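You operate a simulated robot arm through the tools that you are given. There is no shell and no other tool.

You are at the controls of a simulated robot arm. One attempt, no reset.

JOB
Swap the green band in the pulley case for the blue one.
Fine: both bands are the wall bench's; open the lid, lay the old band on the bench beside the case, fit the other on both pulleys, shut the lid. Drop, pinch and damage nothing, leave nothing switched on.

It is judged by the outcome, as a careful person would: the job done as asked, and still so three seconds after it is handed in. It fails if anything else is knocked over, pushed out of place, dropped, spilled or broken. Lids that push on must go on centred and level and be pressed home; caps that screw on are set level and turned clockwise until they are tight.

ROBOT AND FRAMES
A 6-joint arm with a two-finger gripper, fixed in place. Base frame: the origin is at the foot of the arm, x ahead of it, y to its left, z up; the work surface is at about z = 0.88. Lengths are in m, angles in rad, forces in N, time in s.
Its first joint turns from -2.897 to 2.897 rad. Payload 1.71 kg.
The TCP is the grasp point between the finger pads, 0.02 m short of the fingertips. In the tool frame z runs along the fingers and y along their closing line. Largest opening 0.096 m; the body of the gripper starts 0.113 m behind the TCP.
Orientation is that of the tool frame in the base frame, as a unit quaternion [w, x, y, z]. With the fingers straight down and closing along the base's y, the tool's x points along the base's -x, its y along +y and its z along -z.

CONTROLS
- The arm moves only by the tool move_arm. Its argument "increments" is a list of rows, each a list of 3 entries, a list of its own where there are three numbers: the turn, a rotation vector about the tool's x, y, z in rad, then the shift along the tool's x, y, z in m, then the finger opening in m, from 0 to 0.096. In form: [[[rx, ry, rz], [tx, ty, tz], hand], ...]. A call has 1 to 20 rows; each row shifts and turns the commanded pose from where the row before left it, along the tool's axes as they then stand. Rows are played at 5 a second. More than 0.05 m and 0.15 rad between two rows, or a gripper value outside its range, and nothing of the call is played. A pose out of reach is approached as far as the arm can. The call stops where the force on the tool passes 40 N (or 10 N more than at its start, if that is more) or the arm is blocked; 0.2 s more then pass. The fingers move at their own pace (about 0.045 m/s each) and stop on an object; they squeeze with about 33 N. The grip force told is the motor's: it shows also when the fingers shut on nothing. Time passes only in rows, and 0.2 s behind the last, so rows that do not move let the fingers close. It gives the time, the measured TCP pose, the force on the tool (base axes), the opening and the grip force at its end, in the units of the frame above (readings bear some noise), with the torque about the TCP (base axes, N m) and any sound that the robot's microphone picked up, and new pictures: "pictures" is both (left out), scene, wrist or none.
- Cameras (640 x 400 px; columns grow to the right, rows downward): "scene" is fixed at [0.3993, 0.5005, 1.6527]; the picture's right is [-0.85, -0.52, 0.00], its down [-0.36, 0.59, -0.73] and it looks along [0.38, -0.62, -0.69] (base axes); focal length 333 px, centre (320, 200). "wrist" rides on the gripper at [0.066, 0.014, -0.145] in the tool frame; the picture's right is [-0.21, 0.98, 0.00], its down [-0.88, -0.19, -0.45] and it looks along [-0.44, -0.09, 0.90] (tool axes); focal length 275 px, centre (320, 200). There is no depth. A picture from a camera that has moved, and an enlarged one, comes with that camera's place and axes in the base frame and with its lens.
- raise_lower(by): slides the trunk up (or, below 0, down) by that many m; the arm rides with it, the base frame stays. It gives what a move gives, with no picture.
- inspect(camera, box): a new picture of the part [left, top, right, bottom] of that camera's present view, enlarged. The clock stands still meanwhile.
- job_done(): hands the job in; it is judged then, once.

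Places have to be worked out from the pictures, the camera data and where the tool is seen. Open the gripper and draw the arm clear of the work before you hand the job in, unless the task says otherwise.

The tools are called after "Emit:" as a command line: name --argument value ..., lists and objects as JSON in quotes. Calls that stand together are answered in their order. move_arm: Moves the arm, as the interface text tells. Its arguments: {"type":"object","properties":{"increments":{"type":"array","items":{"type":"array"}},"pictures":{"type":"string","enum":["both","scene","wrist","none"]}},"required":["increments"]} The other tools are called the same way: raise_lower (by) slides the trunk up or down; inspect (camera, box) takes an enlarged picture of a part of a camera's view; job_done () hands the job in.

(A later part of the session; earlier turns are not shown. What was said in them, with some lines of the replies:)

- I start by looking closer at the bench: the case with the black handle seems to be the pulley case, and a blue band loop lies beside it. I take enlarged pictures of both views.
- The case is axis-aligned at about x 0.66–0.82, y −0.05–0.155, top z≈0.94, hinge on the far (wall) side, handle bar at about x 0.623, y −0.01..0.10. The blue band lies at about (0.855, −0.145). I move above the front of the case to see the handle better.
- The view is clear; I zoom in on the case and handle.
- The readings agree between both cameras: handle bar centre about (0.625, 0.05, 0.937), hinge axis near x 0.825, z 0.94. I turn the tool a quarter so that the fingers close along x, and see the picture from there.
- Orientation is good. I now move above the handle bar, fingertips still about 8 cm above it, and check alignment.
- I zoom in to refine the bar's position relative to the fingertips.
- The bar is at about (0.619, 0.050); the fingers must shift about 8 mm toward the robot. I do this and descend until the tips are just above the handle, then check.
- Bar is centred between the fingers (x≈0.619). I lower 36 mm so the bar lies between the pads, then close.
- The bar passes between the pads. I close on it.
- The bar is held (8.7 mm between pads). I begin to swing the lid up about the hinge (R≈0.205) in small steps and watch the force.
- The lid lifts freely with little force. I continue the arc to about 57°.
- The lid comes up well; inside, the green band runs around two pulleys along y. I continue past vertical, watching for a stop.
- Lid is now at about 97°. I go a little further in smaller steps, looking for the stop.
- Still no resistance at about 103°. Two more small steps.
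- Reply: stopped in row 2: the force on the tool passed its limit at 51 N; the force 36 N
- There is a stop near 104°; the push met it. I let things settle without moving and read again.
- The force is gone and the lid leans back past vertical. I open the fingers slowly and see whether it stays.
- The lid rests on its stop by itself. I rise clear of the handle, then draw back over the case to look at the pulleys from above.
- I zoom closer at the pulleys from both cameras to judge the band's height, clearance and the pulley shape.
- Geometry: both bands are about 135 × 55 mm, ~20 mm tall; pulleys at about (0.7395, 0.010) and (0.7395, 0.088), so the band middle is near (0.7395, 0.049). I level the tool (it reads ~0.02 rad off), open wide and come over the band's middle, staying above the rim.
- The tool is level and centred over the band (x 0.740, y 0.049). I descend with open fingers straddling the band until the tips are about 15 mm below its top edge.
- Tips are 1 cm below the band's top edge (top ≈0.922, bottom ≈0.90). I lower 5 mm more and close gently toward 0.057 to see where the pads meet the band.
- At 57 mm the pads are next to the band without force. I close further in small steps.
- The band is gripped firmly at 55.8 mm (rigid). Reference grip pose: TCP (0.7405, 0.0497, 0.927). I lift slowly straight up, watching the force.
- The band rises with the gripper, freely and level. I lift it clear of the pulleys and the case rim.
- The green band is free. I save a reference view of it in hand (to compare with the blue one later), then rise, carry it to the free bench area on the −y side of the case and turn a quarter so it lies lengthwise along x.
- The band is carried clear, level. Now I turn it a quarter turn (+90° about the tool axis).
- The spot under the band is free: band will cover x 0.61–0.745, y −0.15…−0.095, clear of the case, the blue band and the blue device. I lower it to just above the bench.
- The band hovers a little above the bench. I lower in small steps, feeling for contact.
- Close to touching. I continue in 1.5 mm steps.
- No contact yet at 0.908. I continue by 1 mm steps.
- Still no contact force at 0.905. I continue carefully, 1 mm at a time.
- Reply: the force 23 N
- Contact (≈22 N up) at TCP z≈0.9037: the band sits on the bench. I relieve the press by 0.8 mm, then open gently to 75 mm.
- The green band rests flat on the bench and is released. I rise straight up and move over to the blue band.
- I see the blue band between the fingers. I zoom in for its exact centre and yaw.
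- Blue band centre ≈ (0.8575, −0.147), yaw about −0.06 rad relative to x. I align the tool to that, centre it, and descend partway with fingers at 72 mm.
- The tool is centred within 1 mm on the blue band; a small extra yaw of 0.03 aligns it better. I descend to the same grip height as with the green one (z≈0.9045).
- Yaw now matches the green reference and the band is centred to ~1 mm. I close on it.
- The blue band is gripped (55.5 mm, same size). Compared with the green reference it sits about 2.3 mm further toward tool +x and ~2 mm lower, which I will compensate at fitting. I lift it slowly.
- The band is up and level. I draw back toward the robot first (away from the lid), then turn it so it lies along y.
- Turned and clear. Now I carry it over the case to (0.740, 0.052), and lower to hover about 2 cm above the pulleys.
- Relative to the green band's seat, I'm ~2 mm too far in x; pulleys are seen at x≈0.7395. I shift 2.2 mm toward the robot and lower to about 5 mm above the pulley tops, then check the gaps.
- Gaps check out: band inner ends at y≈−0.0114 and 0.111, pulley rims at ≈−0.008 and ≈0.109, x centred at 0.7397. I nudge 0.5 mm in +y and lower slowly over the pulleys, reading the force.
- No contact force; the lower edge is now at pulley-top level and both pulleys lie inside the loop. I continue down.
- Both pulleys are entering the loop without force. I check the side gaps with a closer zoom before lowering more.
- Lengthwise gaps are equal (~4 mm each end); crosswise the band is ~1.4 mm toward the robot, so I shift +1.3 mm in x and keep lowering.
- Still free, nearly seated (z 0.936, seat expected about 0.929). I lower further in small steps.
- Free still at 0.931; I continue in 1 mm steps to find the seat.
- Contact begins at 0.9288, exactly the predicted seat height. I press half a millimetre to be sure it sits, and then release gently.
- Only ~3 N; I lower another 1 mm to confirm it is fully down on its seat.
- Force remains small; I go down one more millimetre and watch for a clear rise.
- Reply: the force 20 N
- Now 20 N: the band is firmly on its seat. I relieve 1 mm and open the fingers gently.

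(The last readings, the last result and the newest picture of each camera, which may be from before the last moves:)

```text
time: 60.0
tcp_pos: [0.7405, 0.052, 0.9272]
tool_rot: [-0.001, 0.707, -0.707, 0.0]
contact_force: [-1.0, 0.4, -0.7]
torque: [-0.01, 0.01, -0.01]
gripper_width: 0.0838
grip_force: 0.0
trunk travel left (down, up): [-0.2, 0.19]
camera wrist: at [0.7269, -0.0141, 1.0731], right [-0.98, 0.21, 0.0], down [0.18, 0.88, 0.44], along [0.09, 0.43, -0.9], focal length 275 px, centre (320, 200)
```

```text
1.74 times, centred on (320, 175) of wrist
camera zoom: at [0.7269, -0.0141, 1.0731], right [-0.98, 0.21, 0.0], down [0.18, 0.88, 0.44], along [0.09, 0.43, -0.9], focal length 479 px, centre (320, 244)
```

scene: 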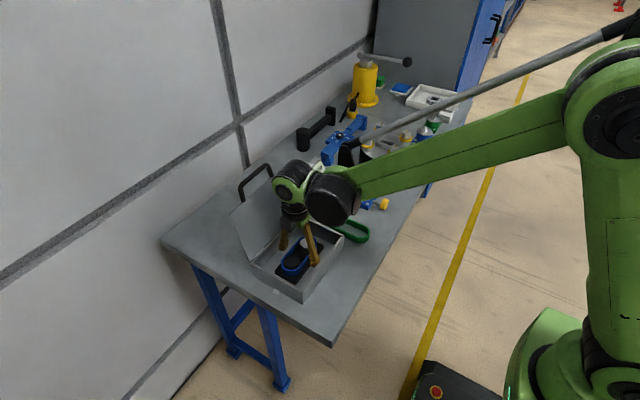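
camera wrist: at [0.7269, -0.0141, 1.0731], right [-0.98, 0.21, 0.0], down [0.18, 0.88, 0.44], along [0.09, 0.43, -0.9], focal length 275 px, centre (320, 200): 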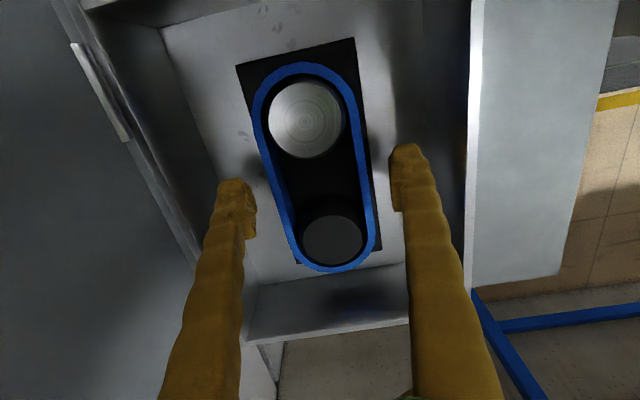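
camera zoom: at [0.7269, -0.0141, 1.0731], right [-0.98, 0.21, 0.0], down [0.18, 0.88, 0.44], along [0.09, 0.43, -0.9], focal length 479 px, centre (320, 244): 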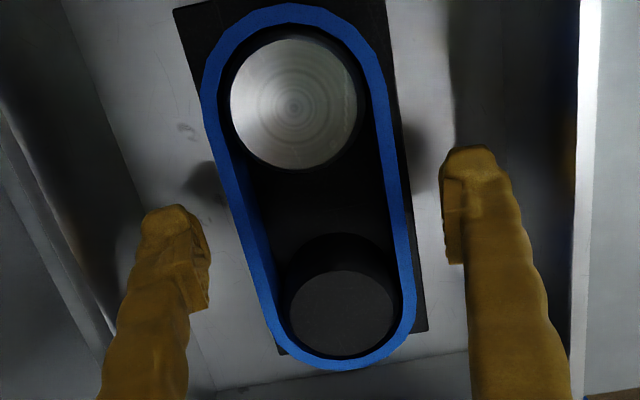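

The blue band sits around both pulleys, down on the plate, matching how the green one sat. I rise straight out of the case and check the whole.

Emit:
move_arm --increments '[[[0, 0, 0], [0, 0, -0.02], 0.084], [[0, 0, 0], [0, 0, -0.03], 0.084], [[0, 0, 0], [0, 0, -0.04], 0.084], [[0, 0, 0], [0, 0, -0.045], 0.084], [[0, 0, 0], [0, 0, -0.045], 0.06], [[0, 0, 0], [0, 0, -0.045], 0.04], [[0, 0, 0], [0, 0, -0.045], 0.04], [[0, 0, 0], [0, 0, 0], 0.04]]'

Emit:
inspect --camera "scene" --box '[220, 150, 390, 310]'

Emit:
inspect --camera "wrist" --box '[180, 60, 430, 240]'

```text
time: 61.8
tcp_pos: [0.7406, 0.0514, 1.1996]
tool_rot: [-0.001, 0.707, -0.707, 0.001]
contact_force: [-0.6, -1.0, 0.2]
torque: [0.01, -0.02, -0.02]
gripper_width: 0.0401
grip_force: 0.0
trunk travel left (down, up): [-0.2, 0.19]
camera wrist: at [0.7261, -0.015, 1.3447], right [-0.98, 0.21, 0.0], down [0.18, 0.88, 0.44], along [0.09, 0.43, -0.9], focal length 275 px, centre (320, 200)
```

scene: 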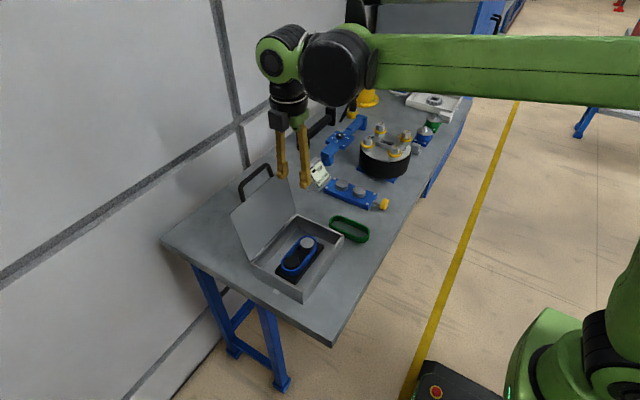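
wrist: 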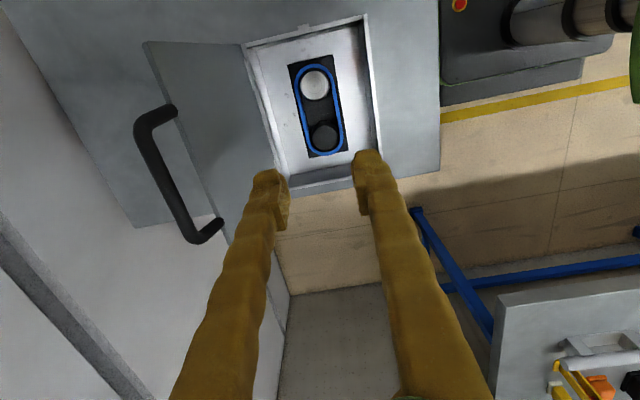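

```text
2.50 times, centred on (305, 230) of scene
camera zoom: at [0.3993, 0.5005, 1.6527], right [-0.85, -0.52, 0.0], down [-0.36, 0.59, -0.73], along [0.38, -0.62, -0.69], focal length 832 px, centre (358, 125)
```

zoom: 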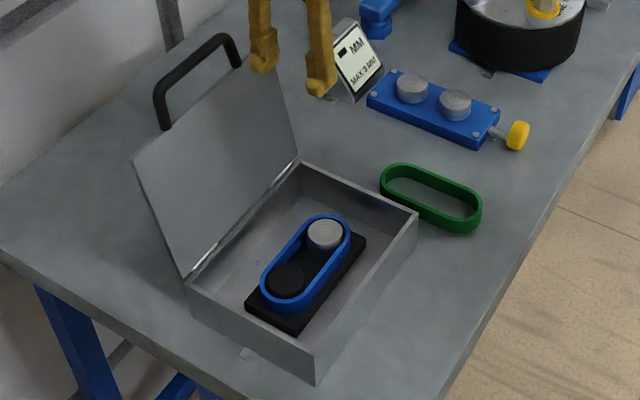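

```text
2.22 times, centred on (305, 150) of wrist
camera zoom: at [0.7261, -0.015, 1.3447], right [-0.98, 0.21, 0.0], down [0.18, 0.88, 0.44], along [0.09, 0.43, -0.9], focal length 612 px, centre (353, 311)
```

zoom: 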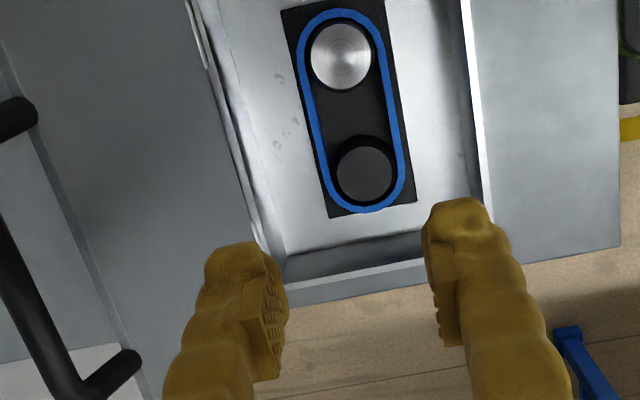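

All good: blue on the pulleys, green on the bench beside the case. For closing, the handle bar is at about (0.863, 0.05, 1.141). I move over it at the present height with fingers 4 cm apart.

Emit:
move_arm --increments '[[[0, 0, 0], [0.0005, -0.04, 0], 0.04], [[0, 0, 0], [0, -0.041, 0], 0.04], [[0, 0, 0], [0, -0.041, 0], 0.04], [[0, 0, 0], [0, 0, 0], 0.04]]'

Emit:
inspect --camera "wrist" --box '[240, 60, 400, 260]'

Emit:
inspect --camera "scene" --box '[210, 120, 330, 240]'

```text
time: 62.8
tcp_pos: [0.8624, 0.0513, 1.1986]
tool_rot: [0.001, -0.707, 0.707, -0.001]
contact_force: [1.0, -0.1, -1.5]
torque: [-0.04, 0.07, 0.0]
gripper_width: 0.0401
grip_force: 0.0
trunk travel left (down, up): [-0.2, 0.19]
camera wrist: at [0.8496, -0.0143, 1.3439], right [-0.98, 0.21, 0.0], down [0.18, 0.88, 0.44], along [0.09, 0.43, -0.9], focal length 275 px, centre (320, 200)
```

scene: 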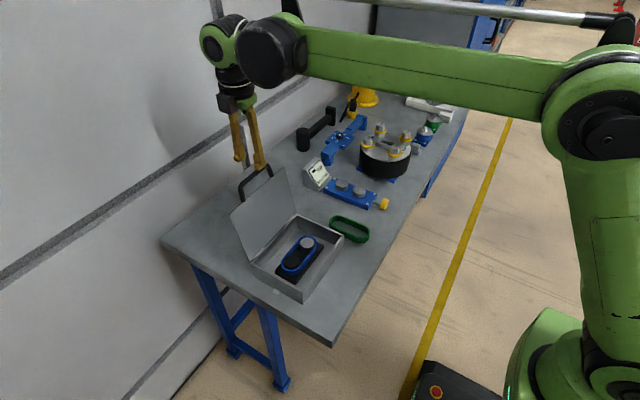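
wrist: 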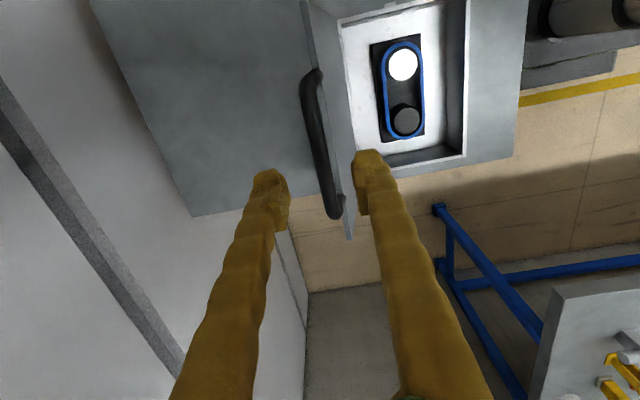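

```text
2.00 times, centred on (320, 160) of wrist
camera zoom: at [0.8496, -0.0143, 1.3439], right [-0.98, 0.21, 0.0], down [0.18, 0.88, 0.44], along [0.09, 0.43, -0.9], focal length 551 px, centre (320, 280)
```

zoom: 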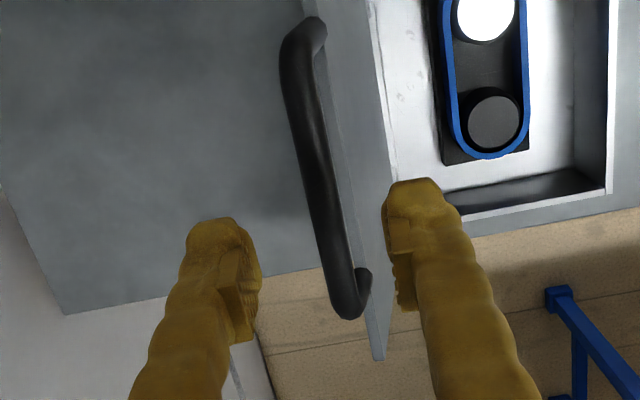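

```text
3.33 times, centred on (270, 180) of scene
camera zoom: at [0.3993, 0.5005, 1.6527], right [-0.85, -0.52, 0.0], down [-0.36, 0.59, -0.73], along [0.38, -0.62, -0.69], focal length 1110 px, centre (487, 267)
```

zoom: 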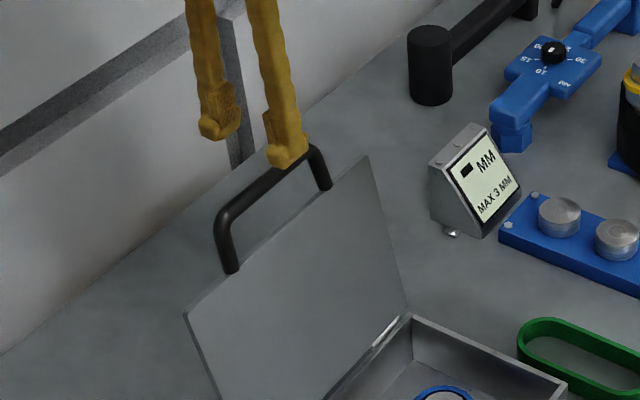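

The bar is at x≈0.8605; I shift 2.5 mm toward the robot and descend to straddle it.

Emit:
move_arm --increments '[[[0, 0, 0], [0, 0.0028, 0.01], 0.04], [[0, 0, 0], [0, 0, 0.015], 0.04], [[0, 0, 0], [0, 0, 0.015], 0.04], [[0, 0, 0], [0, 0, 0.0115], 0.04], [[0, 0, 0], [0, 0, 0], 0.04]]'

Emit:
inspect --camera "wrist" --box '[240, 60, 400, 260]'

Emit:
inspect --camera "scene" --box '[210, 120, 330, 240]'

```text
time: 64.0
tcp_pos: [0.8597, 0.0527, 1.1457]
tool_rot: [0.001, -0.707, 0.707, 0.0]
contact_force: [-0.5, 0.1, -0.1]
torque: [-0.03, 0.03, 0.04]
gripper_width: 0.0402
grip_force: 0.1
trunk travel left (down, up): [-0.2, 0.19]
camera wrist: at [0.8455, -0.0145, 1.2917], right [-0.98, 0.21, 0.0], down [0.18, 0.88, 0.44], along [0.09, 0.43, -0.9], focal length 275 px, centre (320, 200)
```

scene: 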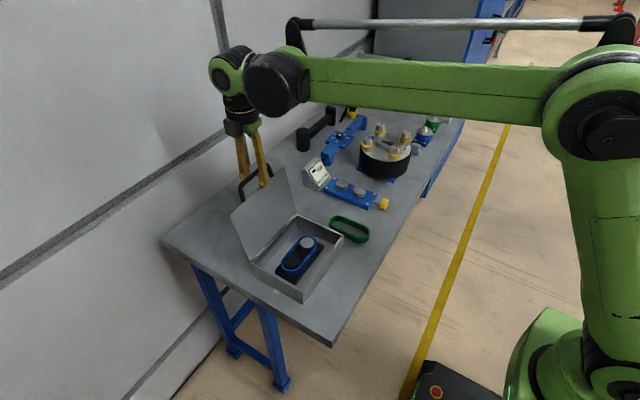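
wrist: 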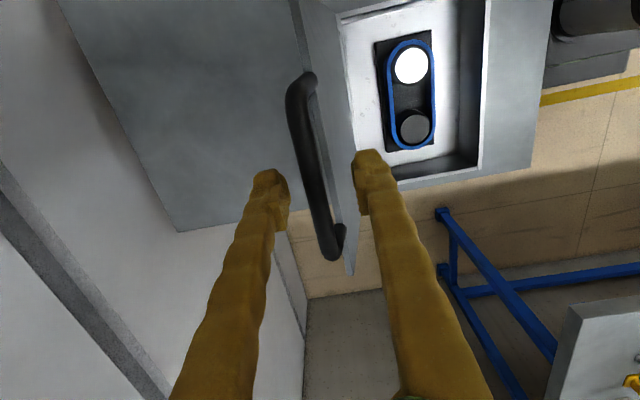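

```text
2.00 times, centred on (320, 160) of wrist
camera zoom: at [0.8455, -0.0145, 1.2917], right [-0.98, 0.21, 0.0], down [0.18, 0.88, 0.44], along [0.09, 0.43, -0.9], focal length 551 px, centre (320, 280)
```

zoom: 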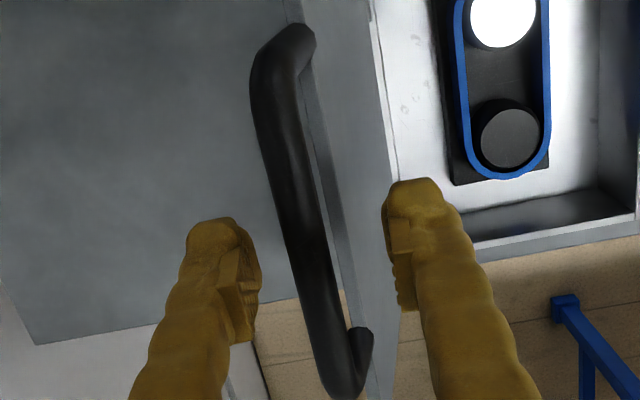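

```text
3.33 times, centred on (270, 180) of scene
camera zoom: at [0.3993, 0.5005, 1.6527], right [-0.85, -0.52, 0.0], down [-0.36, 0.59, -0.73], along [0.38, -0.62, -0.69], focal length 1110 px, centre (487, 267)
```

zoom: 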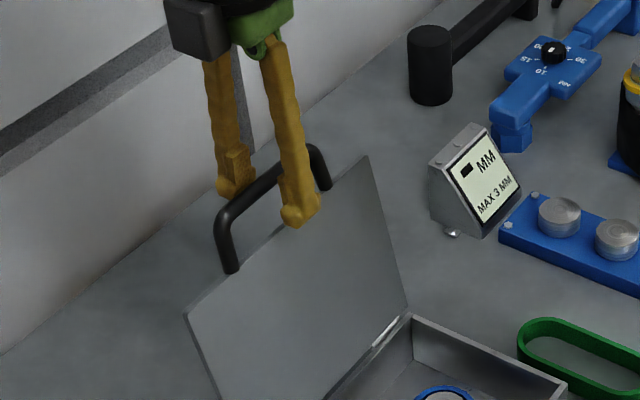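

The bar lies between the pads, ~3 mm toward the wall side, so closing will gently draw the lid off its stop. I close.

Emit:
move_arm --increments '[[[0, 0, 0], [0, 0, 0], 0.03], [[0, 0, 0], [0, 0, 0], 0.02], [[0, 0, 0], [0, 0, 0], 0.012], [[0, 0, 0], [0, 0, 0], 0.006], [[0, 0, 0], [0, 0, 0], 0.004], [[0, 0, 0], [0, 0, 0], 0.004]]'

Emit:
inspect --camera "scene" --box '[210, 120, 330, 240]'

```text
time: 65.4
tcp_pos: [0.8589, 0.0519, 1.1467]
tool_rot: [0.0, -0.707, 0.707, -0.001]
contact_force: [0.6, 0.0, -1.0]
torque: [0.0, 0.02, -0.02]
gripper_width: 0.0087
grip_force: 34.8
trunk travel left (down, up): [-0.2, 0.19]
camera wrist: at [0.8454, -0.0144, 1.2919], right [-0.98, 0.21, 0.0], down [0.18, 0.88, 0.44], along [0.09, 0.43, -0.9], focal length 275 px, centre (320, 200)
```

scene: 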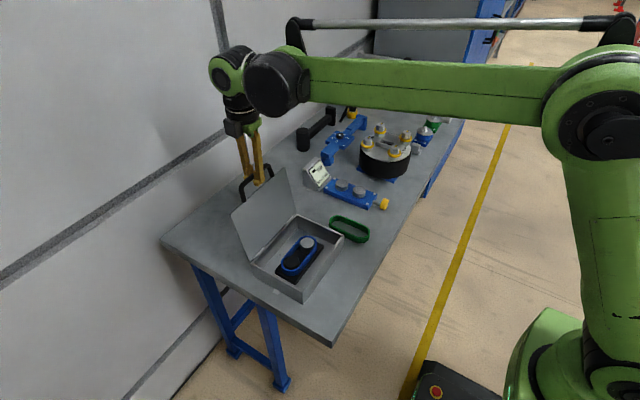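
wrist: 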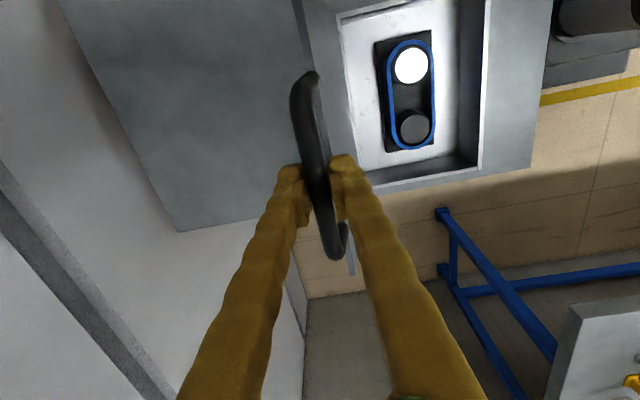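

```text
3.33 times, centred on (270, 180) of scene
camera zoom: at [0.3993, 0.5005, 1.6527], right [-0.85, -0.52, 0.0], down [-0.36, 0.59, -0.73], along [0.38, -0.62, -0.69], focal length 1110 px, centre (487, 267)
```

zoom: 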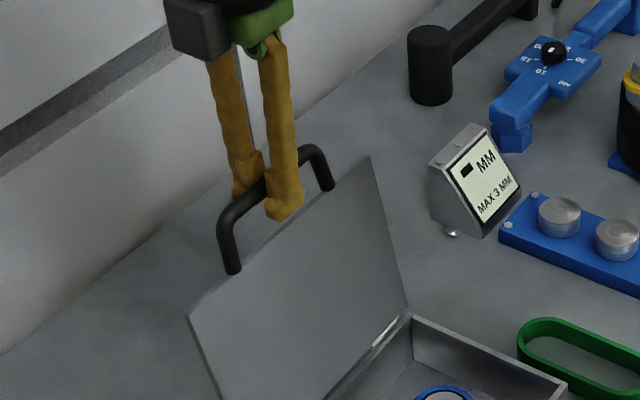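

The bar is held. I swing the lid forward along the same arc in reverse, first past vertical to about 70°.

Emit:
move_arm --increments '[[[0, 0, 0], [0, 0.0073, -0.0011], 0.004], [[0, 0, 0], [0, 0.0205, -0.0016], 0.004], [[0, 0, 0], [0, 0.0205, 0.0004], 0.004], [[0, 0, 0], [0, 0.0204, 0.0025], 0.004], [[0, 0, 0], [0, 0.02, 0.0045], 0.004], [[0, 0, 0], [0, 0.0195, 0.0065], 0.004], [[0, 0, 0], [0, 0, 0], 0.004]]'

```text
time: 67.0
tcp_pos: [0.7515, 0.0519, 1.1357]
tool_rot: [0.0, -0.707, 0.707, -0.001]
contact_force: [0.1, 1.6, -3.8]
torque: [0.09, 0.02, -0.05]
gripper_width: 0.0087
grip_force: 34.6
trunk travel left (down, up): [-0.2, 0.19]
camera wrist: at [0.7374, -0.0144, 1.2806], right [-0.98, 0.21, 0.0], down [0.18, 0.88, 0.44], along [0.09, 0.43, -0.9], focal length 275 px, centre (320, 200)
```

scene: 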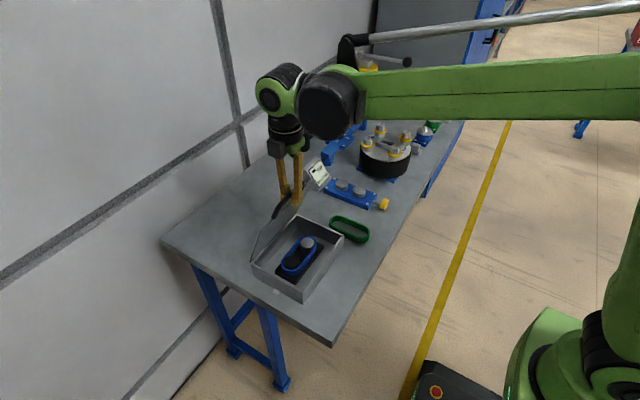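
wrist: 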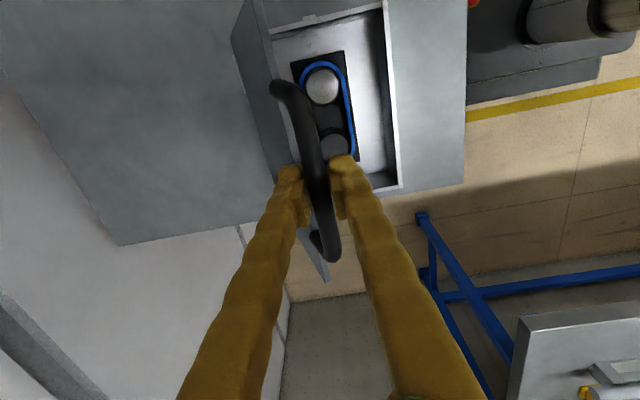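

The lid follows with small force. I continue lowering it along the arc to about 23°.

Emit:
move_arm --increments '[[[0, 0, 0], [0, 0.0188, 0.0084], 0.004], [[0, 0, 0], [0, 0.0178, 0.0102], 0.004], [[0, 0, 0], [0, 0.0167, 0.012], 0.004], [[0, 0, 0], [0, 0.0154, 0.0136], 0.004], [[0, 0, 0], [0, 0.014, 0.015], 0.004], [[0, 0, 0], [0, 0.0124, 0.0163], 0.004], [[0, 0, 0], [0, 0.0107, 0.0175], 0.004], [[0, 0, 0], [0, 0.0089, 0.0185], 0.004], [[0, 0, 0], [0, 0, 0], 0.004]]'

Emit:
inspect --camera "scene" --box '[240, 170, 390, 310]'

```text
time: 69.0
tcp_pos: [0.6363, 0.0515, 1.0235]
tool_rot: [-0.001, 0.707, -0.707, 0.0]
contact_force: [-2.4, 4.3, -1.5]
torque: [0.17, -0.01, -0.04]
gripper_width: 0.0087
grip_force: 35.2
trunk travel left (down, up): [-0.2, 0.19]
camera wrist: at [0.6227, -0.0144, 1.1683], right [-0.98, 0.21, 0.0], down [0.18, 0.88, 0.44], along [0.09, 0.43, -0.9], focal length 275 px, centre (320, 200)
```

scene: 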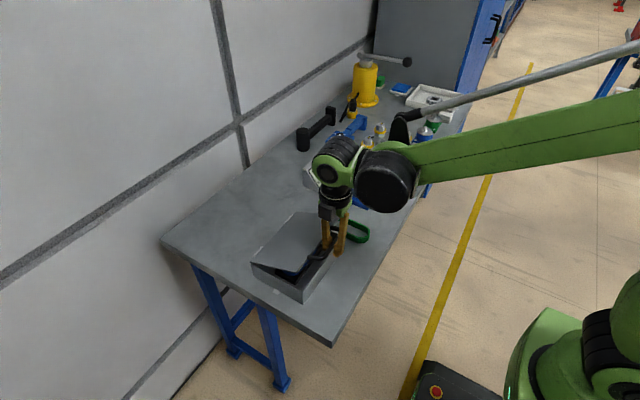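
wrist: 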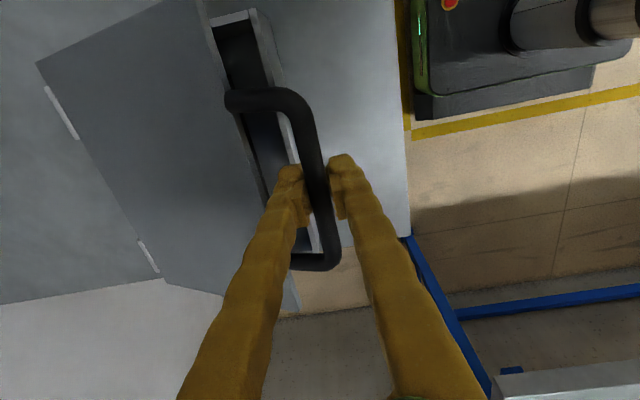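

```text
2.86 times, centred on (315, 240) of scene
camera zoom: at [0.3993, 0.5005, 1.6527], right [-0.85, -0.52, 0.0], down [-0.36, 0.59, -0.73], along [0.38, -0.62, -0.69], focal length 951 px, centre (334, 86)
```

zoom: 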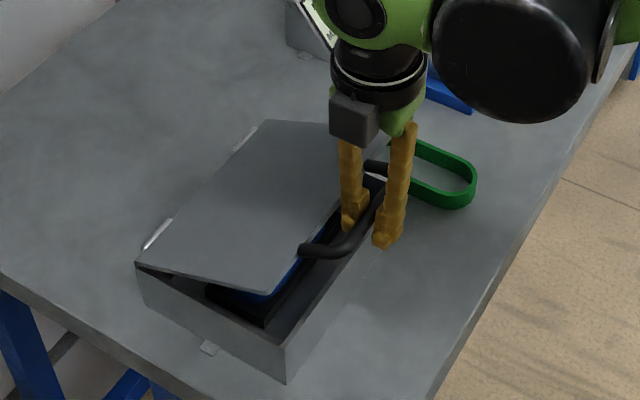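

Lid at about 23°, blue band clear inside. I continue slower down to about 5°.

Emit:
move_arm --increments '[[[0, 0, 0], [0, 0.0038, 0.0096], 0.004], [[0, 0, 0], [0, 0.0032, 0.0097], 0.004], [[0, 0, 0], [0, 0.0028, 0.0099], 0.004], [[0, 0, 0], [0, 0.0023, 0.01], 0.004], [[0, 0, 0], [0, 0.0018, 0.0101], 0.004], [[0, 0, 0], [0, 0.0013, 0.0102], 0.004], [[0, 0, 0], [0, 0, 0], 0.004]]' --pictures "scene"

Emit:
inspect --camera "scene" --box '[240, 190, 370, 310]'

```text
time: 70.6
tcp_pos: [0.6213, 0.0531, 0.9646]
tool_rot: [0.0, -0.707, 0.708, 0.0]
contact_force: [-17.4, 2.4, 0.2]
torque: [-0.15, -0.05, -0.05]
gripper_width: 0.0081
grip_force: 34.8
trunk travel left (down, up): [-0.2, 0.19]
```

scene: 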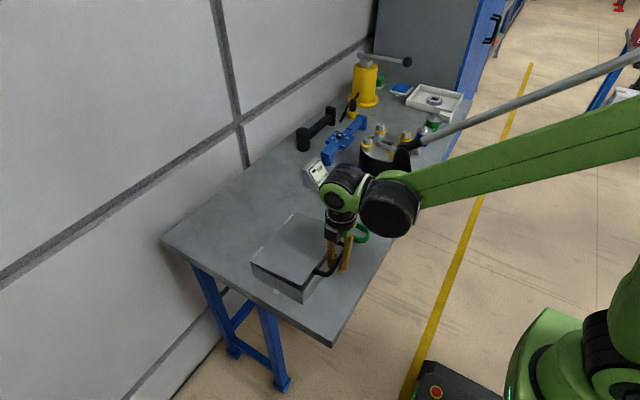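

```text
3.33 times, centred on (305, 250) of scene
camera zoom: at [0.3993, 0.5005, 1.6527], right [-0.85, -0.52, 0.0], down [-0.36, 0.59, -0.73], along [0.38, -0.62, -0.69], focal length 1110 px, centre (370, 33)
```

zoom: 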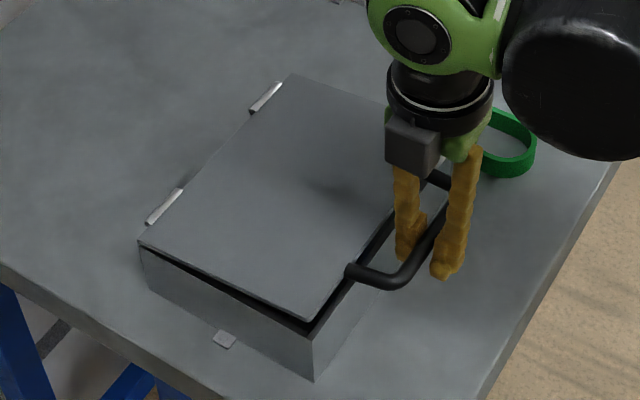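

A sideways push of ~17 N tells me I'm about 1 mm too far toward the hinge; I correct that by 1 mm toward the robot and read again.

Emit:
move_arm --increments '[[[0, 0, 0], [0, 0.001, 0.001], 0.004], [[0, 0, 0], [0, 0, 0], 0.004]]' --pictures "none"

```text
time: 71.2
tcp_pos: [0.621, 0.0512, 0.9631]
tool_rot: [0.0, -0.707, 0.707, -0.002]
contact_force: [-8.5, 0.5, -0.4]
torque: [-0.01, -0.1, -0.03]
gripper_width: 0.008
grip_force: 35.3
trunk travel left (down, up): [-0.2, 0.19]
```

Better (8.5 N). I lower the rest in small steps with a slight further shift toward the robot, watching the vertical force for the lid reaching the rim.

Emit:
move_arm --increments '[[[0, 0, 0], [0, 0.0007, 0.004], 0.004], [[0, 0, 0], [0, 0.0005, 0.004], 0.004], [[0, 0, 0], [0, 0.0004, 0.004], 0.004], [[0, 0, 0], [0, 0, 0], 0.004]]' --pictures "none"

Emit:
inspect --camera "scene" --box '[240, 190, 370, 310]'

```text
time: 72.2
tcp_pos: [0.6188, 0.0519, 0.9496]
tool_rot: [-0.001, 0.707, -0.707, 0.001]
contact_force: [7.1, 4.8, -1.6]
torque: [0.09, 0.02, -0.01]
gripper_width: 0.0083
grip_force: 35.4
trunk travel left (down, up): [-0.2, 0.19]
```

```text
3.33 times, centred on (305, 250) of scene
camera zoom: at [0.3993, 0.5005, 1.6527], right [-0.85, -0.52, 0.0], down [-0.36, 0.59, -0.73], along [0.38, -0.62, -0.69], focal length 1110 px, centre (370, 33)
```

zoom: 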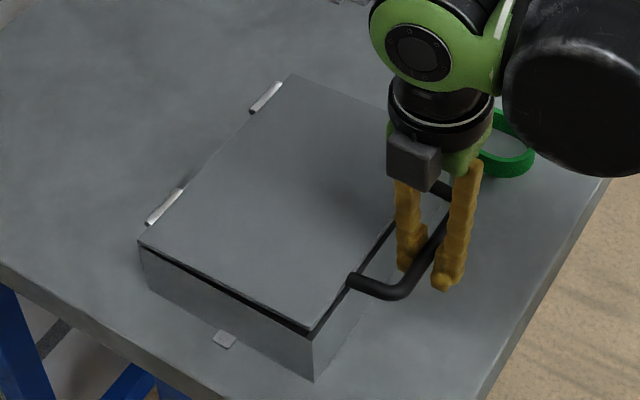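

Almost shut (about 5 mm to go at the handle). I lower it in ~1.5 mm steps.

Emit:
move_arm --increments '[[[0, 0, 0], [0, -0.0002, 0.0015], 0.004], [[0, 0, 0], [0, 0, 0.0015], 0.004], [[0, 0, 0], [0, 0, 0.001], 0.004], [[0, 0, 0], [0, 0, 0], 0.004]]' --pictures "none"

Emit:
inspect --camera "scene" --box '[240, 190, 370, 310]'

```text
time: 73.2
tcp_pos: [0.6187, 0.0515, 0.9467]
tool_rot: [0.001, -0.707, 0.707, 0.0]
contact_force: [6.6, 5.0, -1.7]
torque: [-0.15, 0.06, -0.03]
gripper_width: 0.0079
grip_force: 35.2
trunk travel left (down, up): [-0.2, 0.19]
```

```text
3.33 times, centred on (305, 250) of scene
camera zoom: at [0.3993, 0.5005, 1.6527], right [-0.85, -0.52, 0.0], down [-0.36, 0.59, -0.73], along [0.38, -0.62, -0.69], focal length 1110 px, centre (370, 33)
```

zoom: 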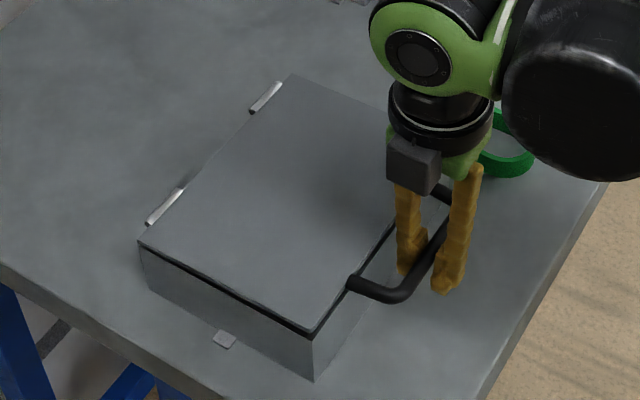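

Nearly there; two more 1 mm steps and read the vertical force.

Emit:
move_arm --increments '[[[0, 0, 0], [0, -0.0003, 0.001], 0.004], [[0, 0, 0], [0, -0.0002, 0.001], 0.004], [[0, 0, 0], [0, 0, 0], 0.004]]' --pictures "none"

Emit:
inspect --camera "scene" --box '[240, 190, 370, 310]'

```text
time: 74.0
tcp_pos: [0.6186, 0.0514, 0.9444]
tool_rot: [-0.001, 0.707, -0.707, 0.002]
contact_force: [0.1, 1.6, -2.3]
torque: [-0.02, 0.03, -0.03]
gripper_width: 0.0082
grip_force: 35.4
trunk travel left (down, up): [-0.2, 0.19]
```

```text
3.33 times, centred on (305, 250) of scene
camera zoom: at [0.3993, 0.5005, 1.6527], right [-0.85, -0.52, 0.0], down [-0.36, 0.59, -0.73], along [0.38, -0.62, -0.69], focal length 1110 px, centre (370, 33)
```

zoom: 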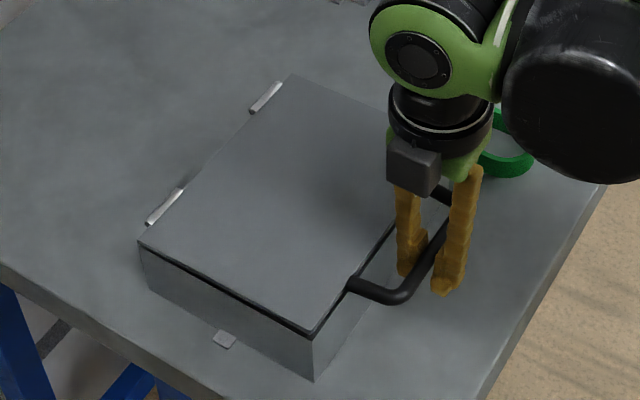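

Still slightly above the rim by feel (no upward force). I go on 1 mm at a time until it rests.

Emit:
move_arm --increments '[[[0, 0, 0], [0, 0, 0.001], 0.004], [[0, 0, 0], [0, 0, 0.001], 0.004], [[0, 0, 0], [0, 0, 0], 0.004]]' --pictures "none"

Emit:
inspect --camera "scene" --box '[240, 190, 370, 310]'

```text
time: 74.8
tcp_pos: [0.6193, 0.0525, 0.9429]
tool_rot: [0.001, -0.707, 0.707, -0.001]
contact_force: [-5.2, 2.0, -2.3]
torque: [0.0, -0.03, -0.05]
gripper_width: 0.0082
grip_force: 35.0
trunk travel left (down, up): [-0.2, 0.19]
```

```text
3.33 times, centred on (305, 250) of scene
camera zoom: at [0.3993, 0.5005, 1.6527], right [-0.85, -0.52, 0.0], down [-0.36, 0.59, -0.73], along [0.38, -0.62, -0.69], focal length 1110 px, centre (370, 33)
```

zoom: 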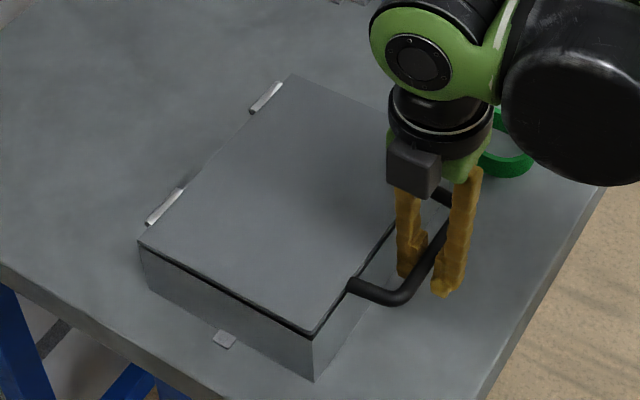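

The lid corner still appears ~2–3 mm higher than when it was originally shut. I continue down by 1 mm steps.

Emit:
move_arm --increments '[[[0, 0, 0], [0, 0.0003, 0.001], 0.004], [[0, 0, 0], [0, 0, 0.001], 0.004], [[0, 0, 0], [0, 0, 0], 0.004]]' --pictures "none"

```text
time: 75.6
tcp_pos: [0.6183, 0.0512, 0.9408]
tool_rot: [0.0, -0.707, 0.707, 0.0]
contact_force: [-5.7, 4.4, -1.6]
torque: [0.11, -0.05, -0.04]
gripper_width: 0.0085
grip_force: 34.9
trunk travel left (down, up): [-0.2, 0.19]
```

No contact yet; I proceed and look closely at the gap.

Emit:
move_arm --increments '[[[0, 0, 0], [0, 0, 0.001], 0.004], [[0, 0, 0], [0, 0, 0.001], 0.004], [[0, 0, 0], [0, 0, 0], 0.004]]' --pictures "none"

Emit:
inspect --camera "scene" --box '[270, 250, 340, 310]'

Emit:
inspect --camera "wrist" --box '[160, 20, 420, 300]'

```text
time: 76.4
tcp_pos: [0.6193, 0.052, 0.9385]
tool_rot: [-0.001, 0.708, -0.707, 0.001]
contact_force: [-4.6, 3.3, -1.7]
torque: [-0.03, -0.03, -0.02]
gripper_width: 0.0082
grip_force: 34.8
trunk travel left (down, up): [-0.2, 0.19]
```

```text
6.67 times, centred on (305, 280) of scene
camera zoom: at [0.3993, 0.5005, 1.6527], right [-0.85, -0.52, 0.0], down [-0.36, 0.59, -0.73], along [0.38, -0.62, -0.69], focal length 2220 px, centre (420, -333)
```

zoom: 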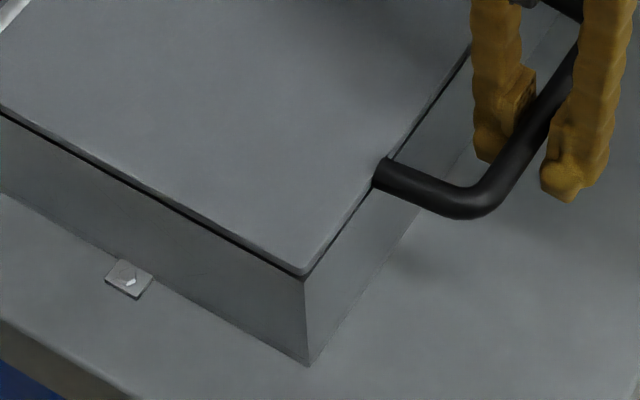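

```text
1.43 times, centred on (290, 160) of wrist
camera zoom: at [0.6054, -0.0145, 1.0845], right [-0.98, 0.21, 0.0], down [0.18, 0.88, 0.44], along [0.09, 0.43, -0.9], focal length 393 px, centre (363, 257)
```

zoom: 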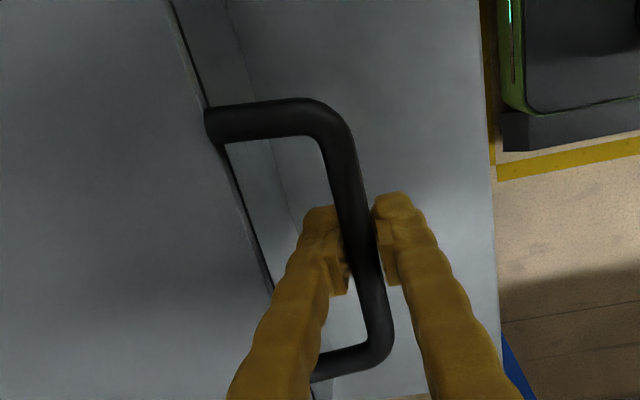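

The lid now looks as in the first picture (corner within a pixel). I press on by 1 mm steps to confirm it rests on the rim.

Emit:
move_arm --increments '[[[0, 0, 0], [0, 0.0003, 0.001], 0.004], [[0, 0, 0], [0, 0, 0], 0.004]]' --pictures "none"

```text
time: 77.0
tcp_pos: [0.6183, 0.0522, 0.9378]
tool_rot: [-0.001, 0.707, -0.707, 0.001]
contact_force: [4.3, 5.5, 13.6]
torque: [-0.14, 0.0, 0.0]
gripper_width: 0.0082
grip_force: 35.1
trunk travel left (down, up): [-0.2, 0.19]
```

Upward force 13.6 N: the lid is down on the rim. I press half a millimetre more, then ease off and open the fingers.

Emit:
move_arm --increments '[[[0, 0, 0], [0, 0, 0.0005], 0.004], [[0, 0, 0], [0, 0, 0], 0.004]]' --pictures "none"

```text
time: 77.6
tcp_pos: [0.6191, 0.0514, 0.938]
tool_rot: [0.001, -0.706, 0.708, -0.001]
contact_force: [9.5, 4.3, 21.8]
torque: [0.0, 0.08, 0.0]
gripper_width: 0.0081
grip_force: 34.3
trunk travel left (down, up): [-0.2, 0.19]
```

The lid is pressed fully shut (22 N, no further travel). I ease 0.8 mm and release the handle slowly.

Emit:
move_arm --increments '[[[0, 0, 0], [0, 0, -0.0008], 0.004], [[0, 0, 0], [0, 0, 0], 0.009], [[0, 0, 0], [0, 0, 0], 0.014], [[0, 0, 0], [0, 0, 0], 0.022], [[0, 0, 0], [0, 0, 0], 0.03], [[0, 0, 0], [0, 0, 0], 0.034], [[0, 0, 0], [0, 0, 0], 0.034]]'

Emit:
inspect --camera "scene" --box '[270, 220, 350, 310]'

Emit:
inspect --camera "wrist" --box '[160, 20, 420, 300]'

```text
time: 79.2
tcp_pos: [0.6185, 0.0511, 0.938]
tool_rot: [-0.001, 0.707, -0.707, 0.0]
contact_force: [0.3, 0.4, 0.4]
torque: [0.01, 0.04, 0.01]
gripper_width: 0.0341
grip_force: 0.1
trunk travel left (down, up): [-0.2, 0.19]
camera wrist: at [0.6051, -0.0149, 1.0837], right [-0.98, 0.21, 0.0], down [0.18, 0.88, 0.44], along [0.09, 0.43, -0.9], focal length 275 px, centre (320, 200)
```

scene: 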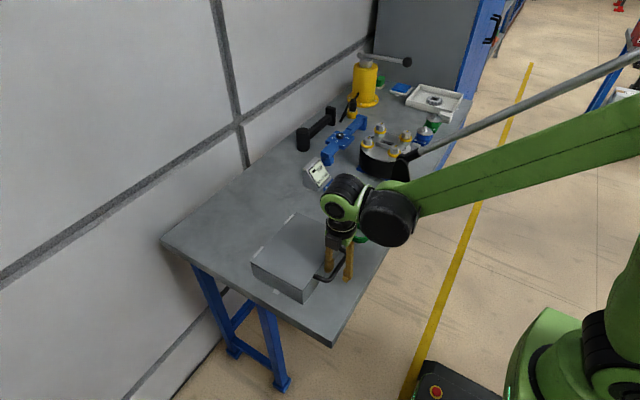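
wrist: 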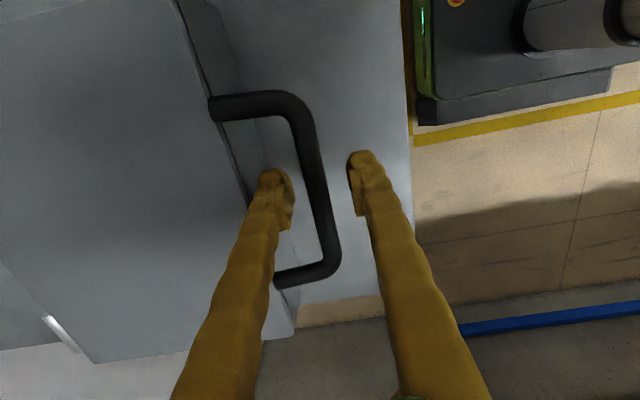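

```text
4.44 times, centred on (310, 265) of scene
camera zoom: at [0.3993, 0.5005, 1.6527], right [-0.85, -0.52, 0.0], down [-0.36, 0.59, -0.73], along [0.38, -0.62, -0.69], focal length 1480 px, centre (364, -89)
```

zoom: 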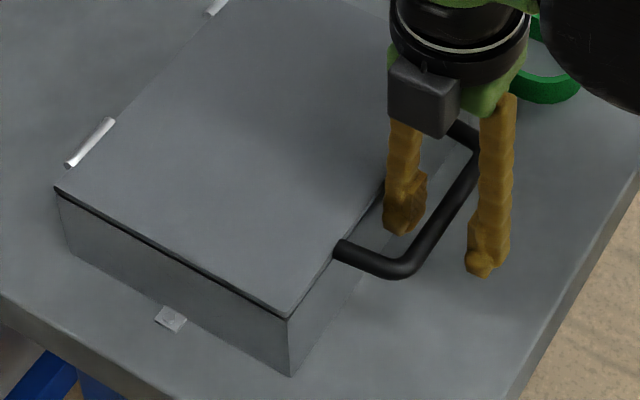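

```text
1.43 times, centred on (290, 160) of wrist
camera zoom: at [0.6051, -0.0149, 1.0837], right [-0.98, 0.21, 0.0], down [0.18, 0.88, 0.44], along [0.09, 0.43, -0.9], focal length 393 px, centre (363, 257)
```

zoom: 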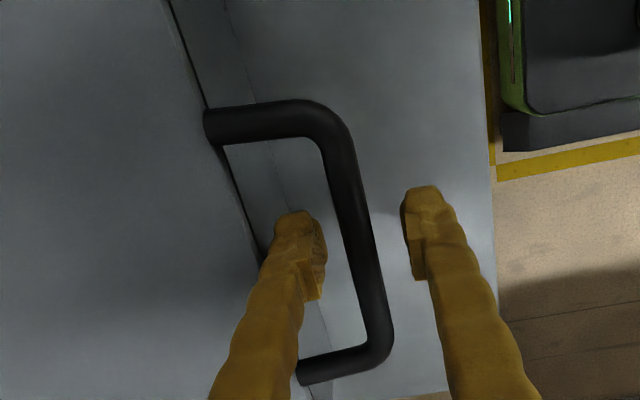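

The lid stays shut and the fingers are free of the bar. I rise straight up and draw the arm back clear of the work.

Emit:
move_arm --increments '[[[0, 0, 0], [0, 0, -0.02], 0.034], [[0, 0, 0], [0, 0, -0.03], 0.034], [[0, 0, 0], [0, 0, -0.045], 0.034], [[0, 0, 0], [0, 0, -0.045], 0.034], [[0, 0, 0], [0, 0, -0.045], 0.034], [[0, 0, 0], [0, 0, -0.045], 0.034], [[0, 0, 0], [0, 0, -0.045], 0.05], [[0, 0, 0], [0, 0.03, -0.03], 0.07], [[0, 0, 0], [0, 0.045, 0], 0.09], [[0, 0, 0], [0, 0.045, 0], 0.09], [[0, 0, 0], [0, 0, 0], 0.09]]'

Emit:
inspect --camera "scene" --box '[220, 150, 400, 320]'

Emit:
inspect --camera "scene" --box '[270, 40, 480, 220]'

```text
time: 81.6
tcp_pos: [0.4992, 0.052, 1.2418]
tool_rot: [0.0, -0.707, 0.707, -0.002]
contact_force: [0.1, 0.1, 0.4]
torque: [0.02, 0.01, 0.04]
gripper_width: 0.09
grip_force: 0.2
trunk travel left (down, up): [-0.2, 0.19]
camera wrist: at [0.4855, -0.0141, 1.3882], right [-0.98, 0.21, 0.0], down [0.18, 0.88, 0.44], along [0.09, 0.44, -0.9], focal length 275 px, centre (320, 200)
```

scene: 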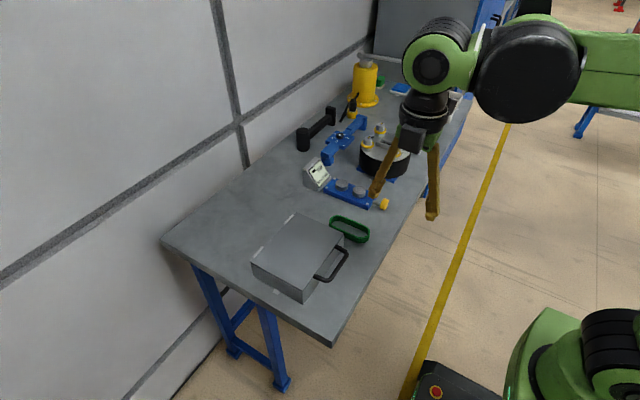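
wrist: 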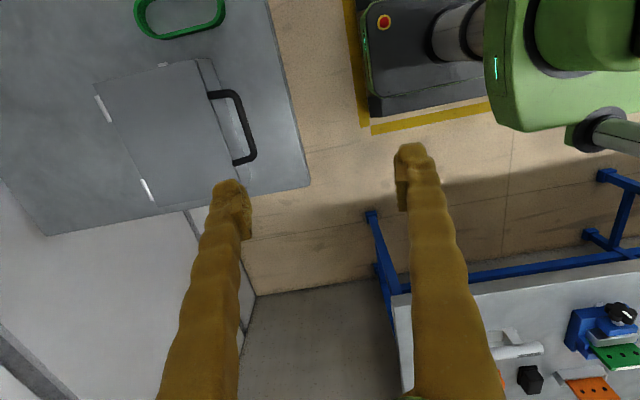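

```text
2.35 times, centred on (310, 235) of scene
camera zoom: at [0.3993, 0.5005, 1.6527], right [-0.85, -0.52, 0.0], down [-0.36, 0.59, -0.73], along [0.38, -0.62, -0.69], focal length 783 px, centre (344, 118)
```

zoom: 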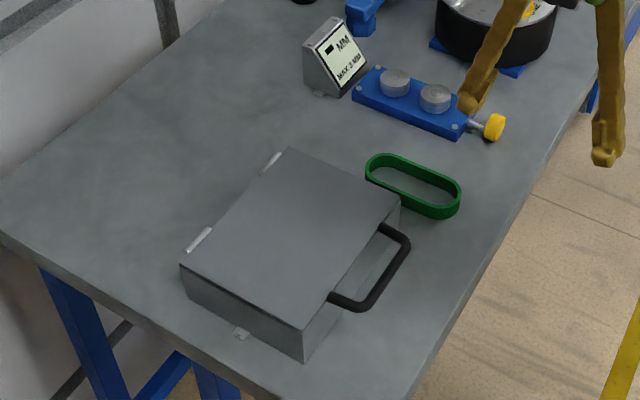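

```text
2.22 times, centred on (375, 130) of scene
camera zoom: at [0.3993, 0.5005, 1.6527], right [-0.85, -0.52, 0.0], down [-0.36, 0.59, -0.73], along [0.38, -0.62, -0.69], focal length 740 px, centre (198, 356)
```

zoom: 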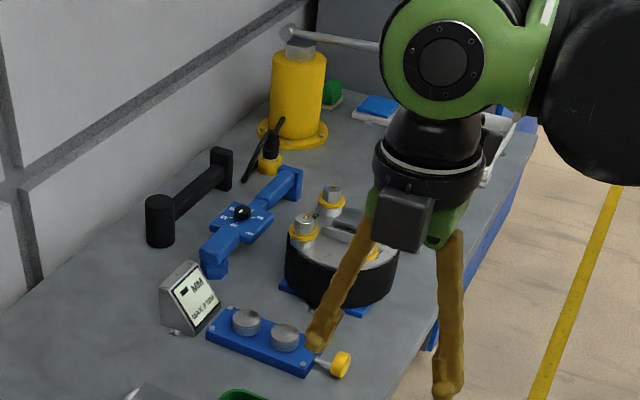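

The lid is shut, the green band lies beside the case, nothing else moved. A last close look at the lid seam before handing in.

Emit:
inspect --camera "scene" --box '[245, 210, 355, 305]'

Emit:
inspect --camera "wrist" --box '[70, 0, 290, 220]'

```text
4.21 times, centred on (300, 258) of scene
camera zoom: at [0.3993, 0.5005, 1.6527], right [-0.85, -0.52, 0.0], down [-0.36, 0.59, -0.73], along [0.38, -0.62, -0.69], focal length 1402 px, centre (404, -42)
```

zoom: 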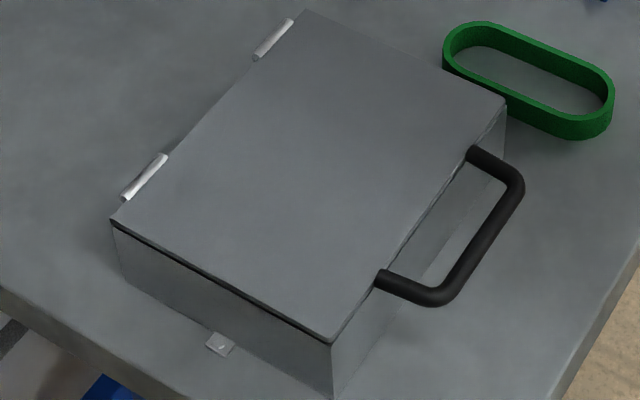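

```text
1.82 times, centred on (180, 110) of wrist
camera zoom: at [0.4855, -0.0141, 1.3882], right [-0.98, 0.21, 0.0], down [0.18, 0.88, 0.44], along [0.09, 0.44, -0.9], focal length 500 px, centre (574, 364)
```

zoom: 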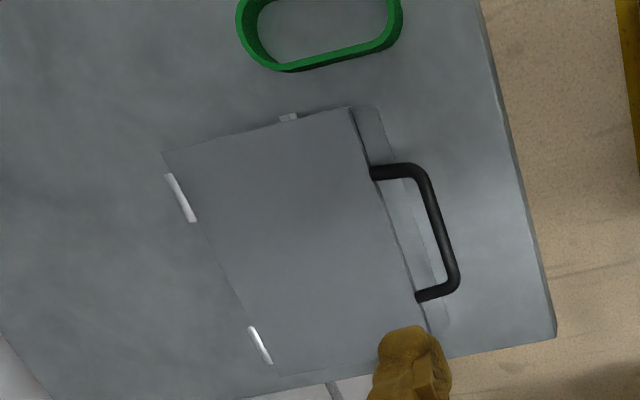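

The seam looks just as it did at the start, so the lid is fully shut. The blue band is seated on both pulleys, the green one lies on the bench beside the case, the gripper is open, and the arm is clear. I hand the job in.

Emit:
job_done

```text
The job is handed in.
```

I swapped the bands and handed the job in; I haven't been told how it was judged.

- **Blue band:** it sits around both pulleys, down on the base plate. It seated at about the height I predicted from the green band, with roughly equal gaps at both ends.
- **Green band:** it lies flat on the bench beside the case, on the side where the blue one had been.
- **Lid:** it is shut and was pressed down until it would go no further. The seam looks the same as in the first pictures.
- **One hard contact:** when I opened the lid I ran it into its stop and the force reached 51 N before the arm halted. I saw no damage or shift afterwards.
- **Rest of the bench:** nothing else appears to have moved, and I switched nothing on. The gripper is open and the arm is drawn back.
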